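You operate a simulated robot arm through the tools that you are given. There is no shell and no other tool. Be economical: measure what you need, move in short steps, check, and stop when the job is done.

You are at the controls of a simulated robot arm. One attempt, no reset.

TASK
Fetch the brass shim with the smallest size on its label from the top of the wooden crate and set it on the silver bare cover plate with a blue tab.

Only the result counts: the job must be done as asked and must still hold three seconds after the hand-in. Knocking over, shifting, dropping, spilling or breaking anything else fails it. A push-on lid holds only when it is set on centred and level and pressed home; a screw cap is set on level and turned clockwise until tight.

THE ROBOT
A 7-joint arm with a two-finger parallel gripper, fixed in place. Base frame: the origin is at the foot of the arm, x ahead of it, y to its left, z up; the work surface is at about z = 0. Readings come in m, rad, newtons and seconds.
With the tool pointing down near the work surface it reaches from about 0.22 to 0.58 m from the base axis. Its first joint turns from -1.152 to 1.152 rad. Payload 2.5 kg.
The tool frame sits at the grasp point between the pads (the TCP): z along the fingers, y along the line on which they close. The tips reach 0.023 m beyond it. Largest opening 0.094 m; finger width 0.038, thickness 0.01; the body of the gripper, 0.054 by 0.096 m, starts 0.039 m behind the TCP.
Orientation is that of the tool frame in the base frame, as a unit quaternion [x, y, z, w]. With the fingers straight down and closing along the base's y, the tool's x points along the base's -x, its y along +y and its z along -z.

THE INTERFACE
- The arm moves only by the tool arm_command. Its argument "series" is one flat list of numbers, 7 for each row, row after row: the finger opening in m, from 0 to 0.094, then the shift along the tool's x, y, z in m, then the turn, a rotation vector about the tool's x, y, z in rad. In form: [gripper, dx, dy, dz, rx, ry, rz, gripper, dx, dy, dz, rx, ry, rz, ...]. A call has 1 to 10 rows; each row is the pose to reach, as a shift and turn from the pose commanded when the call began, along the tool's axes at that moment. A row lasts 0.2 s, in which the tool goes at most 0.05 m and 0.15 rad; a call with a longer step from one row to the next is refused whole, and so is a gripper value outside its range. Where a pose cannot be reached the arm comes as near as it can. A force on the tool above 40 N (or 10 N above the force at the start of the call, whichever is more), or a blocked arm, ends the call early, and 0.2 s more pass. Each finger travels about 0.108 m/s and halts on what it meets, pressing with about 36 N; the grip force reading is that of the motor and also rises with nothing between the fingers. The clock runs only during rows and for 0.2 s after the last one: add rows that repeat a pose to give the fingers time. It gives the time, the measured TCP pose, the force on the tool (base axes), the opening and the grip force at its end, in the units of the frame above (readings bear some noise).
- Cameras (640 x 400 px; columns grow to the right, rows downward): "scene" is fixed at [0.1205, -0.4063, 0.5482]; the picture's right is [0.82, -0.57, 0.00], its down [-0.30, -0.44, -0.85] and it looks along [0.48, 0.70, -0.53] (base axes); focal length 312 px, centre (320, 200). "wrist" rides on the gripper at [0.086, 0.016, -0.074] in the tool frame; the picture's right is [-0.18, 0.98, 0.00], its down [-0.58, -0.11, -0.81] and it looks along [-0.79, -0.15, 0.59] (tool axes); focal length 243 px, centre (320, 200). There is no depth. A picture from a camera that has moved, and an enlarged one, comes with that camera's place and axes in the base frame and with its lens.
- get_image(camera): a new picture of that camera. No time passes.
- inspect(camera, box): a new picture of the part [left, top, right, bottom] of that camera's present view, enlarged. No time passes.
- hand_in(): hands the job in; it is judged then, once.

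Work in short steps. Places have to be worked out from the pictures, the camera data and where the tool is seen: move nearer, look again, correct. Check each grasp and each placing, and mend what went wrong. You have 90 turns and 38 pictures in all, those below and enlarged ones among them. Open the gripper and draw the arm clear of the work before you hand the job in, unless the task says otherwise; then end with one line.

The tools are called after ">>>" as a command line: name --argument value ..., lists and objects as JSON in quotes. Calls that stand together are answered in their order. arm_command: Moves the arm, as the interface text tells. Its arguments: {"type":"object","properties":{"series":{"type":"array"}},"required":["series"]} The other tools are called the same way: get_image (camera) takes a picture; inspect (camera, box) takes an enlarged picture of a part of a camera's view; hand_in () hands the job in.

At the start:

```text
t: 0.0
ee_pos: [0.3447, 0.221, 0.2686]
tcp_rot: [0.0, 1.0, -0.001, 0.001]
force: [0.8, 0.1, -0.1]
finger_gap: 0.0942
finger_force: 0.1
```

scene: 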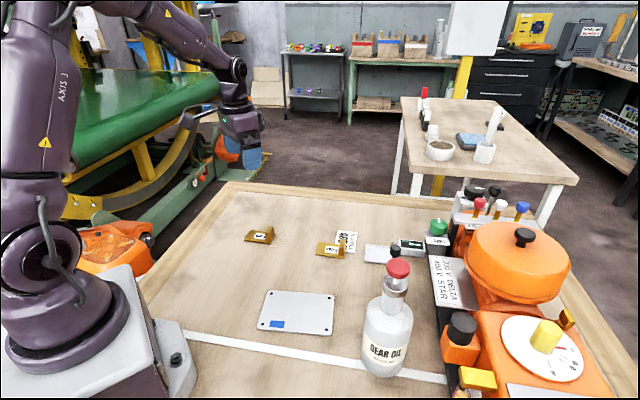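
wrist: 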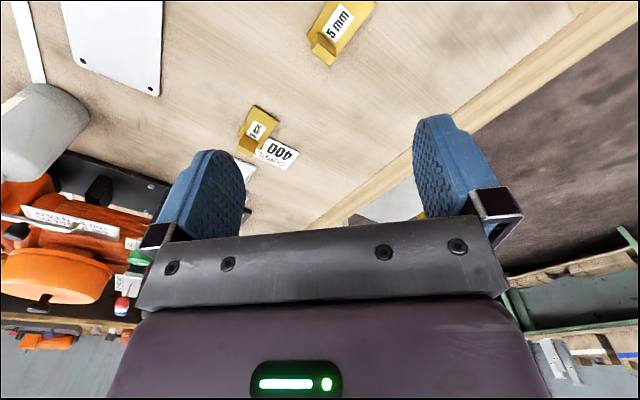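

The pictures show two or more brass shims and a cover plate with a blue tab. I enlarge the areas to read the labels.

>>> inspect --camera "scene" --box '[230, 210, 450, 347]'

>>> inspect --camera "wrist" --box '[200, 0, 400, 200]'

```text
2.91 times, centred on (340, 278) of scene
camera zoom: at [0.1205, -0.4063, 0.5482], right [0.82, -0.57, 0.0], down [-0.3, -0.44, -0.85], along [0.48, 0.7, -0.53], focal length 907 px, centre (262, -28)
```

zoom: 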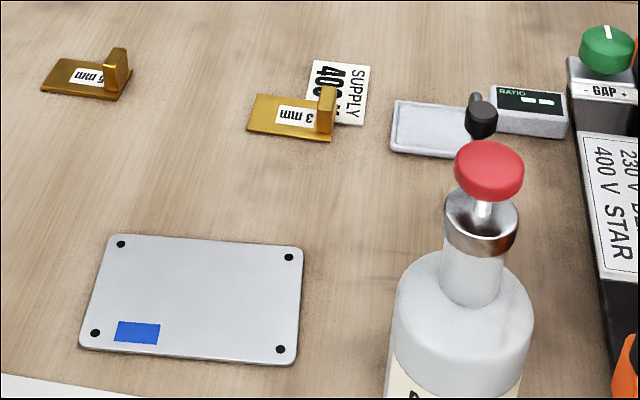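

```text
2.00 times, centred on (300, 100) of wrist
camera zoom: at [0.2582, 0.2367, 0.3443], right [0.18, 0.98, 0.0], down [0.58, -0.11, 0.81], along [0.79, -0.15, -0.59], focal length 485 px, centre (360, 400)
```

zoom: 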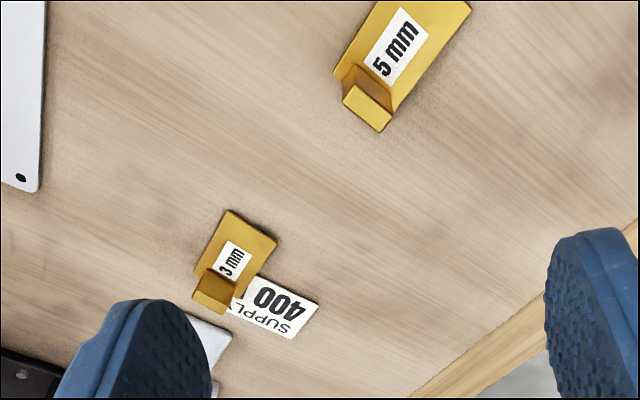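

Shims read 3 mm and 5 mm. The 3 mm one is near (0.48, 0.09), with its upright tab near (0.505, 0.06) and its long axis about -49° from x. I move above the tab with the fingers turned to match, then look.

>>> arm_command --series '[0.094, -0.022, -0.023, 0.0, 0, 0, -0.1, 0.094, -0.044, -0.046, 0.01, 0, 0, -0.2, 0.094, -0.066, -0.069, 0.02, 0, 0, -0.3, 0.094, -0.088, -0.092, 0.035, 0, 0, -0.4, 0.094, -0.11, -0.115, 0.05, 0, 0, -0.5, 0.094, -0.133, -0.138, 0.07, 0, 0, -0.6, 0.094, -0.155, -0.161, 0.09, 0, 0, -0.71, 0.094, -0.155, -0.161, 0.09, 0, 0, -0.71]'

>>> get_image --camera "wrist"

>>> get_image --camera "scene"

```text
t: 1.8
ee_pos: [0.501, 0.0622, 0.1792]
tcp_rot: [-0.349, 0.937, 0.0, 0.0]
force: [0.7, 0.1, -0.2]
finger_gap: 0.0941
finger_force: 0.1
```

```text
33 pictures are left
camera wrist: at [0.4251, 0.0152, 0.2542], right [-0.5, 0.86, 0.0], down [0.51, 0.3, 0.81], along [0.7, 0.41, -0.59], focal length 243 px, centre (320, 200)
```

wrist: 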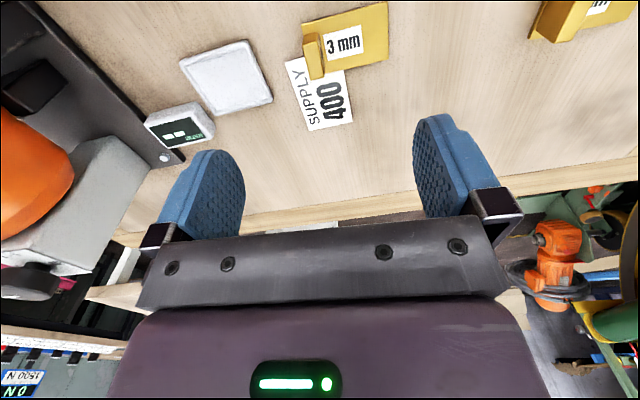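

```text
32 pictures are left
```

scene: 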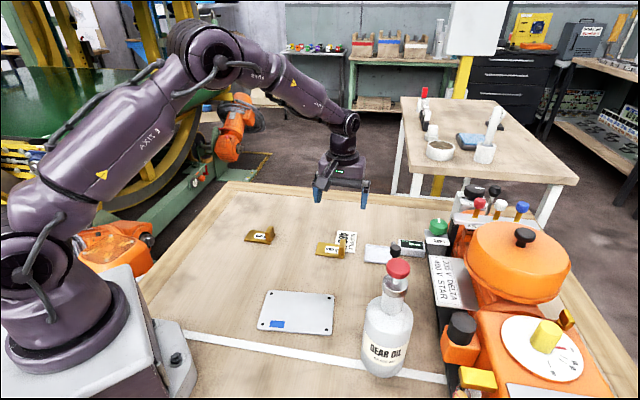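

The tool is in place and the shim is visible. I enlarge it to measure the tab.

>>> inspect --camera "wrist" --box '[270, 0, 430, 100]'

```text
4.00 times, centred on (350, 50) of wrist
camera zoom: at [0.4251, 0.0152, 0.2542], right [-0.5, 0.86, 0.0], down [0.51, 0.3, 0.81], along [0.7, 0.41, -0.59], focal length 970 px, centre (200, 800)
```

zoom: 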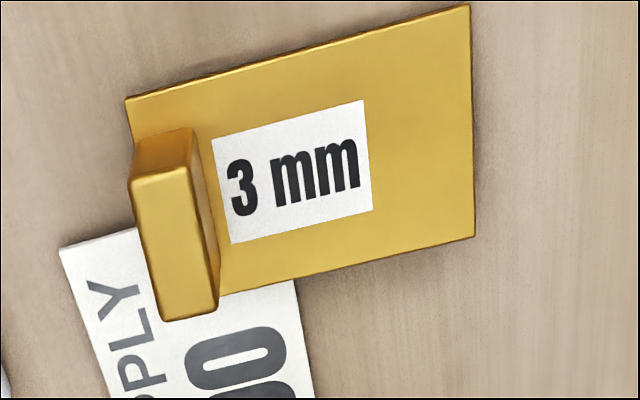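

The tab centres near (0.517, 0.0625), about 12 mm thick, with its top at about z 0.026. I align over it, go partway down and recheck.

>>> arm_command --series '[0.07, -0.0145, -0.0092, 0.02, 0, 0, -0.045, 0.055, -0.0145, -0.0092, 0.05, 0, 0, -0.045, 0.05, -0.0145, -0.0092, 0.08, 0, 0, -0.045, 0.05, -0.0145, -0.0092, 0.1, 0, 0, -0.045, 0.05, -0.0145, -0.0092, 0.1, 0, 0, -0.045]'

>>> get_image --camera "wrist"

>>> inspect --camera "scene" --box '[260, 170, 420, 270]'

```text
t: 3.0
ee_pos: [0.5177, 0.0638, 0.078]
tcp_rot: [-0.37, 0.929, 0.001, 0.0]
force: [-0.4, 0.2, -0.5]
finger_gap: 0.0502
finger_force: 0.1
```

```text
30 pictures are left
camera wrist: at [0.4428, 0.0151, 0.1541], right [-0.54, 0.84, 0.0], down [0.5, 0.32, 0.81], along [0.68, 0.44, -0.59], focal length 243 px, centre (320, 200)
```

wrist: 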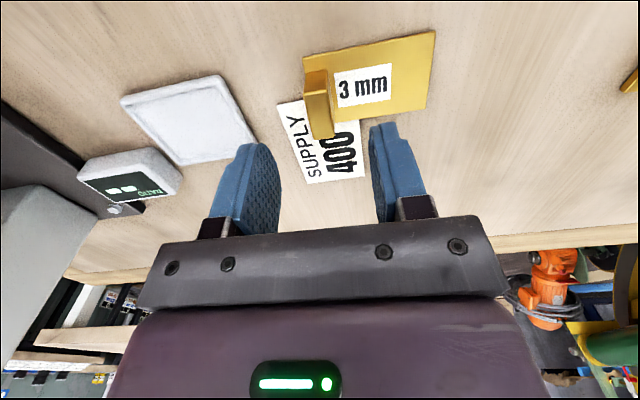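

```text
4.00 times, centred on (340, 220) of scene
camera zoom: at [0.1205, -0.4063, 0.5482], right [0.82, -0.57, 0.0], down [-0.3, -0.44, -0.85], along [0.48, 0.7, -0.53], focal length 1247 px, centre (240, 120)
```

zoom: 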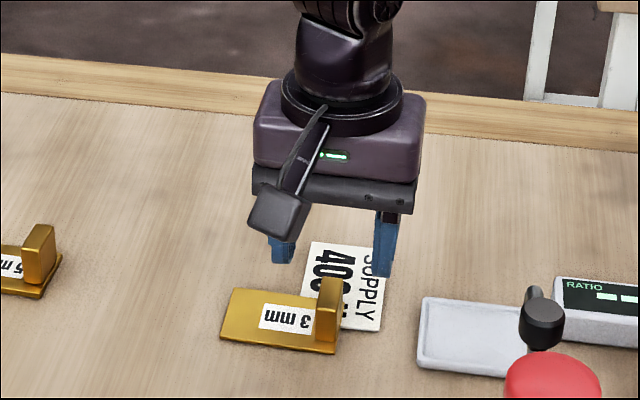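

The tab appears centred between the fingers. One enlargement to check the angle.

>>> inspect --camera "wrist" --box '[280, 20, 440, 150]'

```text
3.08 times, centred on (360, 85) of wrist
camera zoom: at [0.4428, 0.0151, 0.1541], right [-0.54, 0.84, 0.0], down [0.5, 0.32, 0.81], along [0.68, 0.44, -0.59], focal length 746 px, centre (197, 554)
```

zoom: 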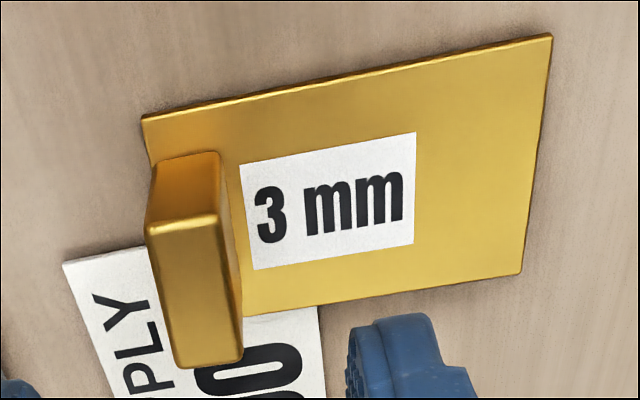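

Centre and angle agree within about 2 mm. I descend so that the tips clear the base plate, to TCP z ≈ 0.032, and close.

>>> arm_command --series '[0.05, -0.002, 0, 0.02, 0, 0, 0, 0.05, -0.002, 0, 0.035, 0, 0, 0, 0.05, -0.002, 0, 0.046, 0, 0, 0, 0.05, -0.002, 0, 0.046, 0, 0, 0, 0.03, -0.002, 0, 0.046, 0, 0, 0, 0.0, -0.002, 0, 0.046, 0, 0, 0, 0.0, -0.002, 0, 0.046, 0, 0, 0, 0.0, -0.002, 0, 0.046, 0, 0, 0]'

>>> inspect --camera "scene" --box '[260, 170, 420, 270]'

```text
t: 4.8
ee_pos: [0.5179, 0.0643, 0.0336]
tcp_rot: [-0.369, 0.929, 0.0, -0.001]
force: [0.2, 0.2, 0.7]
finger_gap: 0.0136
finger_force: 36.4
```

```text
4.00 times, centred on (340, 220) of scene
camera zoom: at [0.1205, -0.4063, 0.5482], right [0.82, -0.57, 0.0], down [-0.3, -0.44, -0.85], along [0.48, 0.7, -0.53], focal length 1247 px, centre (240, 120)
```

zoom: 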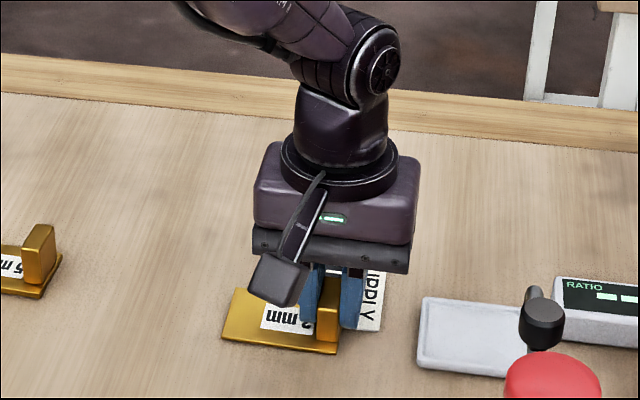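

The grip is firm, with a 13.6 mm gap on the tab. I lift straight up and check the hold.

>>> arm_command --series '[0.0, 0, 0, -0.01, 0, 0, 0, 0.0, 0, 0, -0.03, 0, 0, 0, 0.0, 0, 0, -0.06, 0, 0, 0, 0.0, 0, 0, -0.09, 0, 0, 0, 0.0, 0, 0, -0.11, 0, 0, 0, 0.0, 0, 0, -0.11, 0, 0, 0]'

>>> get_image --camera "wrist"

>>> get_image --camera "scene"

```text
t: 6.2
ee_pos: [0.5173, 0.0661, 0.1416]
tcp_rot: [-0.369, 0.929, 0.0, -0.001]
force: [0.3, -0.7, -2.2]
finger_gap: 0.0136
finger_force: 36.2
```

```text
26 pictures are left
camera wrist: at [0.4428, 0.0176, 0.2177], right [-0.54, 0.84, 0.0], down [0.5, 0.32, 0.81], along [0.68, 0.44, -0.59], focal length 243 px, centre (320, 200)
```

wrist: 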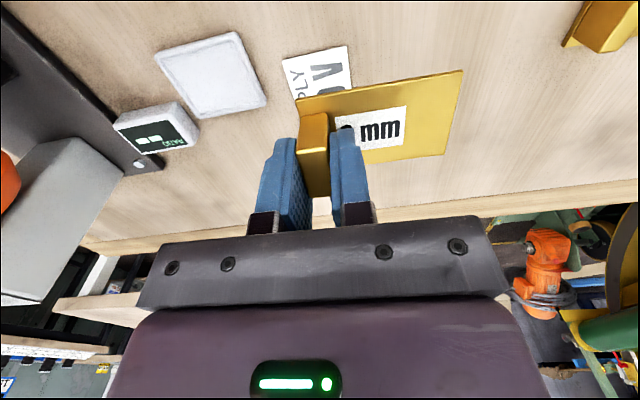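

```text
25 pictures are left
```

scene: 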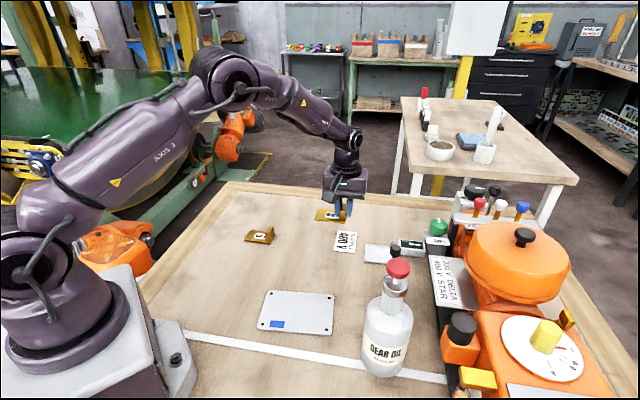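

The shim is held level and nothing else moved. The cover plate centre is near (0.326, -0.026) with its long side at -40°, so I carry the tool to about (0.349, -0.045), turning 7°.

>>> arm_command --series '[0.0, 0.02, 0.0035, 0, 0, 0, -0.012, 0.0, 0.05, 0.0088, 0, 0, 0, -0.03, 0.0, 0.085, 0.015, 0, 0, 0, -0.05, 0.0, 0.12, 0.021, 0, 0, 0, -0.07, 0.0, 0.15, 0.0264, 0, 0, 0, -0.09, 0.0, 0.18, 0.0316, 0, 0, 0, -0.11, 0.0, 0.198, 0.0348, 0, 0, 0, -0.12, 0.0, 0.198, 0.0348, 0.03, 0, 0, -0.12, 0.0, 0.198, 0.0348, 0.03, 0, 0, -0.12]'

>>> get_image --camera "wrist"

>>> get_image --camera "scene"

```text
t: 8.2
ee_pos: [0.3512, -0.0457, 0.1117]
tcp_rot: [-0.425, 0.905, 0.0, 0.0]
force: [1.0, 0.1, -1.9]
finger_gap: 0.0135
finger_force: 36.1
```

```text
24 pictures are left
camera wrist: at [0.2828, -0.1027, 0.1869], right [-0.64, 0.77, 0.0], down [0.46, 0.38, 0.81], along [0.62, 0.51, -0.59], focal length 243 px, centre (320, 200)
```

wrist: 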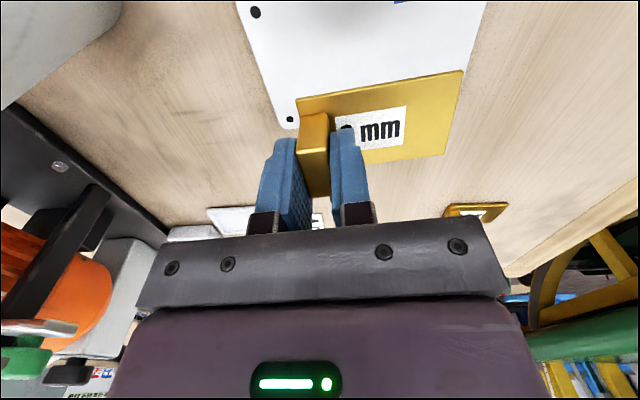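

```text
23 pictures are left
```

scene: 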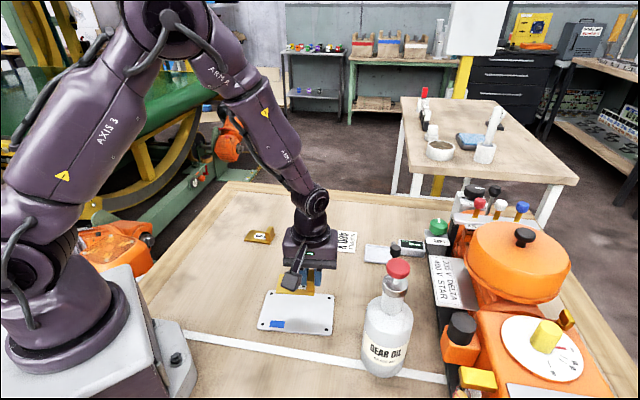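

The plate as seen from the wrist agrees: the shim sits over its centre, aligned. I descend to just above it.

>>> arm_command --series '[0.0, 0, 0, 0.025, 0, 0, 0, 0.0, 0, 0, 0.045, 0, 0, 0, 0.0, 0, 0, 0.06, 0, 0, 0, 0.0, 0, 0, 0.066, 0, 0, 0, 0.0, 0, 0, 0.066, 0, 0, 0]'

>>> inspect --camera "scene" --box '[230, 240, 390, 340]'

>>> get_image --camera "wrist"

```text
t: 9.4
ee_pos: [0.3511, -0.0473, 0.0486]
tcp_rot: [-0.424, 0.906, 0.0, 0.0]
force: [-0.5, -0.6, -1.3]
finger_gap: 0.0138
finger_force: 36.1
```

```text
4.00 times, centred on (310, 290) of scene
camera zoom: at [0.1205, -0.4063, 0.5482], right [0.82, -0.57, 0.0], down [-0.3, -0.44, -0.85], along [0.48, 0.7, -0.53], focal length 1247 px, centre (360, -160)
```

zoom: 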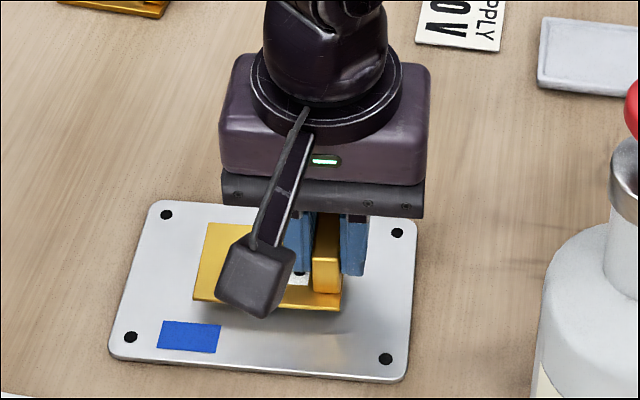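

```text
21 pictures are left
camera wrist: at [0.2831, -0.1035, 0.1231], right [-0.64, 0.77, 0.0], down [0.46, 0.38, 0.81], along [0.62, 0.51, -0.59], focal length 243 px, centre (320, 200)
```

wrist: 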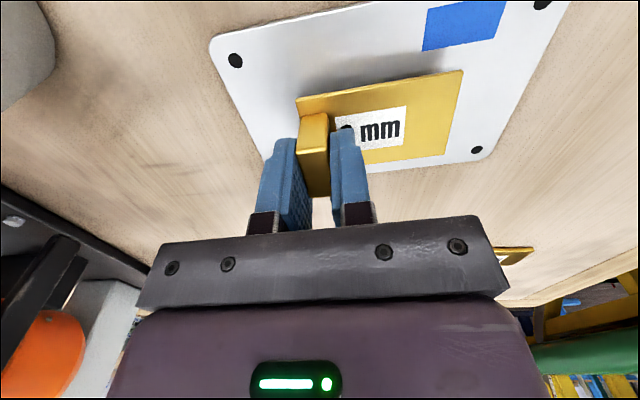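

It is well centred and about 1 cm above the plate. I lower in small steps while watching the force.

>>> arm_command --series '[0.0, 0, 0, 0.003, 0, 0, 0, 0.0, 0, 0, 0.005, 0, 0, 0, 0.0, 0, 0, 0.007, 0, 0, 0, 0.0, 0, 0, 0.0085, 0, 0, 0, 0.0, 0, 0, 0.0085, 0, 0, 0]'

>>> inspect --camera "scene" --box '[230, 240, 390, 340]'

```text
t: 10.6
ee_pos: [0.3501, -0.0457, 0.0386]
tcp_rot: [-0.424, 0.905, 0.0, 0.0]
force: [0.4, -0.3, -1.9]
finger_gap: 0.0138
finger_force: 35.7
```

```text
4.00 times, centred on (310, 290) of scene
camera zoom: at [0.1205, -0.4063, 0.5482], right [0.82, -0.57, 0.0], down [-0.3, -0.44, -0.85], along [0.48, 0.7, -0.53], focal length 1247 px, centre (360, -160)
```

zoom: 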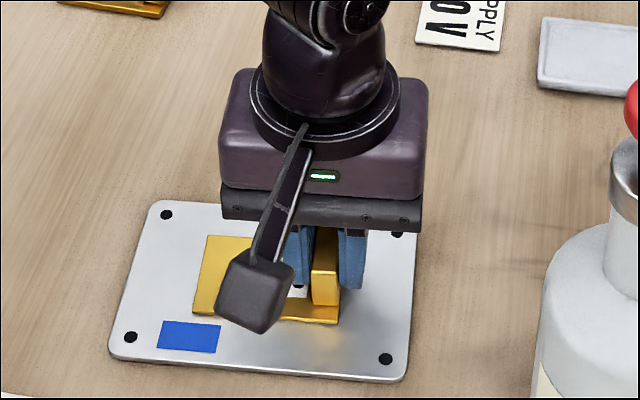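

No contact yet (force is still −1.9 N). I continue in 1 mm steps.

>>> arm_command --series '[0.0, 0, 0, 0.001, 0, 0, 0, 0.0, 0, 0, 0.002, 0, 0, 0, 0.0, 0, 0, 0.002, 0, 0, 0]'

```text
t: 11.4
ee_pos: [0.3513, -0.0457, 0.0379]
tcp_rot: [-0.424, 0.906, 0.001, 0.0]
force: [-4.1, -2.9, 21.1]
finger_gap: 0.0136
finger_force: 35.8
```

Contact is made at about 21 N. I ease off 1 mm to relieve the pressing force, then open.

>>> arm_command --series '[0.0, 0, 0, -0.0008, 0, 0, 0, 0.0, 0, 0, -0.0008, 0, 0, 0]'

```text
t: 12.0
ee_pos: [0.3515, -0.0465, 0.0366]
tcp_rot: [-0.424, 0.906, 0.0, 0.0]
force: [-1.9, -3.6, 10.1]
finger_gap: 0.0138
finger_force: 35.8
```

The shim rests on the plate with about 10 N of light pressure. I open the fingers and rise straight up.

>>> arm_command --series '[0.0, 0, 0, -0.0005, 0, 0, 0, 0.025, 0, 0, -0.0005, 0, 0, 0, 0.045, 0, 0, -0.0005, 0, 0, 0, 0.045, 0, 0, -0.0005, 0, 0, 0, 0.045, 0, 0, -0.02, 0, 0, 0, 0.045, 0, 0, -0.05, 0, 0, 0, 0.045, 0, 0, -0.09, 0, 0, 0, 0.045, 0, 0, -0.13, 0, 0, 0, 0.045, 0, 0, -0.16, 0, 0, 0, 0.045, 0, 0, -0.16, 0, 0, 0]'

>>> get_image --camera "scene"

>>> inspect --camera "scene" --box '[230, 240, 390, 340]'

>>> get_image --camera "wrist"

```text
t: 14.2
ee_pos: [0.3495, -0.0454, 0.1982]
tcp_rot: [-0.424, 0.906, 0.0, 0.0]
force: [-0.8, 0.4, 0.2]
finger_gap: 0.045
finger_force: 0.0
```

```text
19 pictures are left
```

scene: 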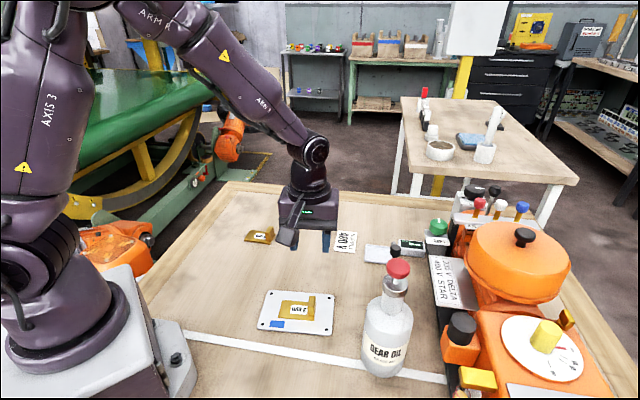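

```text
4.00 times, centred on (310, 290) of scene
camera zoom: at [0.1205, -0.4063, 0.5482], right [0.82, -0.57, 0.0], down [-0.3, -0.44, -0.85], along [0.48, 0.7, -0.53], focal length 1247 px, centre (360, -160)
```

zoom: 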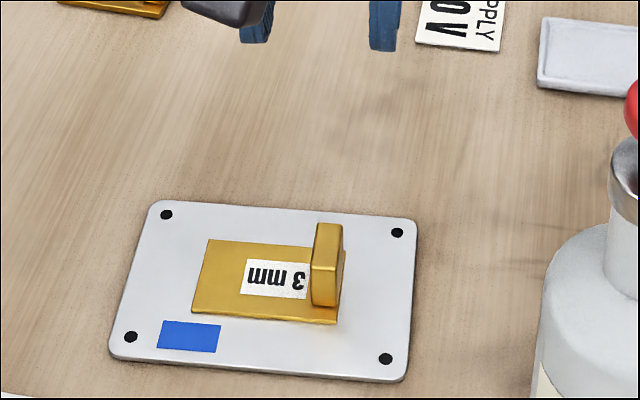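

```text
17 pictures are left
camera wrist: at [0.2816, -0.1025, 0.2731], right [-0.64, 0.77, 0.0], down [0.46, 0.38, 0.81], along [0.62, 0.51, -0.59], focal length 243 px, centre (320, 200)
```

wrist: 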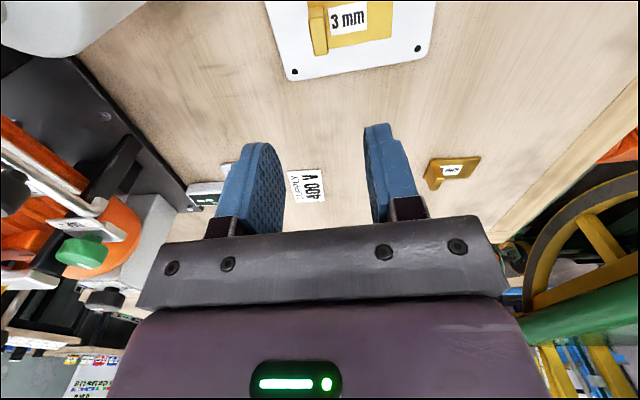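

The 3 mm shim rests flat and centred, and the plate hasn't moved. Before handing in, I check the brass-coloured items at the right in case there is a smaller labelled shim.

>>> inspect --camera "scene" --box '[430, 260, 640, 400]'

>>> inspect --camera "scene" --box '[220, 210, 420, 335]'

```text
2.86 times, centred on (535, 330) of scene
camera zoom: at [0.1205, -0.4063, 0.5482], right [0.82, -0.57, 0.0], down [-0.3, -0.44, -0.85], along [0.48, 0.7, -0.53], focal length 890 px, centre (-294, -171)
```

zoom: 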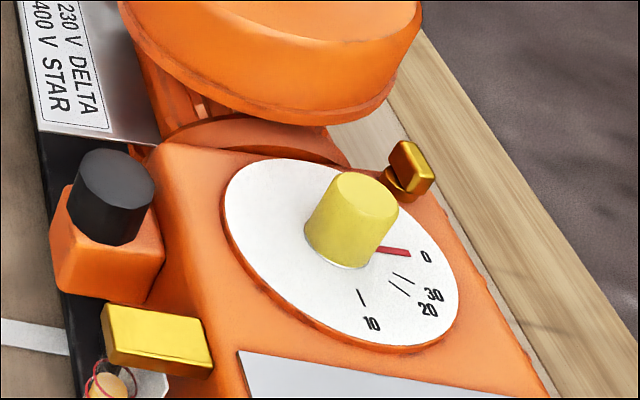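

```text
3.20 times, centred on (320, 272) of scene
camera zoom: at [0.1205, -0.4063, 0.5482], right [0.82, -0.57, 0.0], down [-0.3, -0.44, -0.85], along [0.48, 0.7, -0.53], focal length 997 px, centre (320, -32)
```

zoom: 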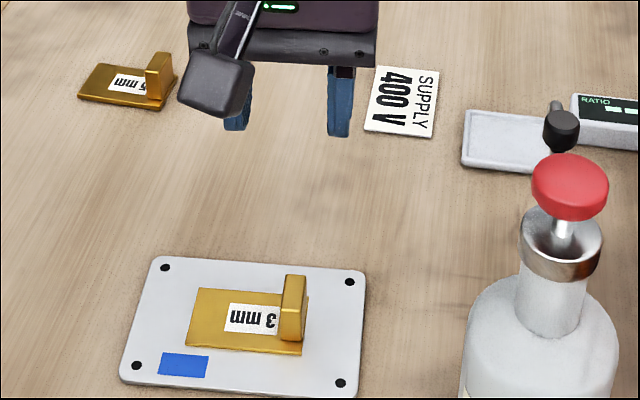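

The brass-coloured piece behind the orange unit deserves a better look. I raise well above the bottle and turn the wrist camera toward the right side.

>>> arm_command --series '[0.045, 0, 0, -0.04, 0, 0, 0, 0.045, 0, 0, -0.08, 0, 0, 0.14, 0.045, 0, 0, -0.12, 0, 0, 0.28, 0.045, 0, 0, -0.14, 0, 0, 0.42, 0.045, 0, 0, -0.14, 0, 0, 0.56, 0.045, 0, 0, -0.14, 0, 0, 0.7, 0.045, 0, 0, -0.14, 0, 0, 0.84, 0.045, 0, 0, -0.14, 0, 0, 0.98, 0.045, 0, 0, -0.14, 0, 0, 1.12, 0.045, 0, 0, -0.14, 0, 0, 1.26]'

>>> get_image --camera "wrist"

```text
t: 16.4
ee_pos: [0.3511, -0.0472, 0.3367]
tcp_rot: [0.192, 0.981, 0.0, 0.0]
force: [-0.5, 0.0, 0.3]
finger_gap: 0.0449
finger_force: 0.0
```

```text
14 pictures are left
camera wrist: at [0.2762, 0.0006, 0.4122], right [0.54, 0.84, 0.0], down [0.5, -0.32, 0.81], along [0.68, -0.44, -0.59], focal length 243 px, centre (320, 200)
```

wrist: 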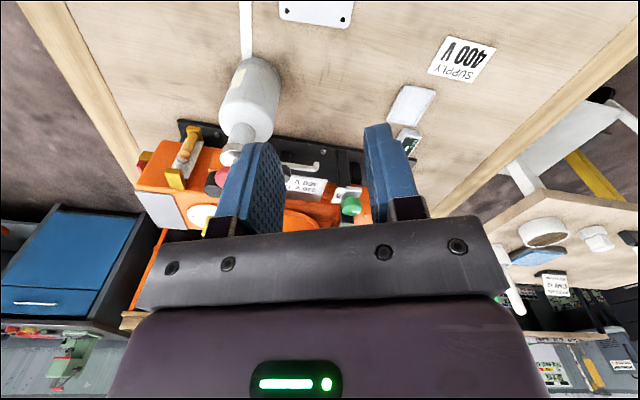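

Only the 3 mm and 5 mm shims lie on the crate top. The other brass bit belongs to the orange unit, beyond the arm's reach. The arm is clear and the gripper open, so I hand in.

>>> hand_in

```text
The job is handed in.
```

I set the 3 mm shim, the smaller of the two labelled shims I found, flat and centred on the silver cover plate with the blue tab; nothing else moved in the pictures, and the job is handed in.
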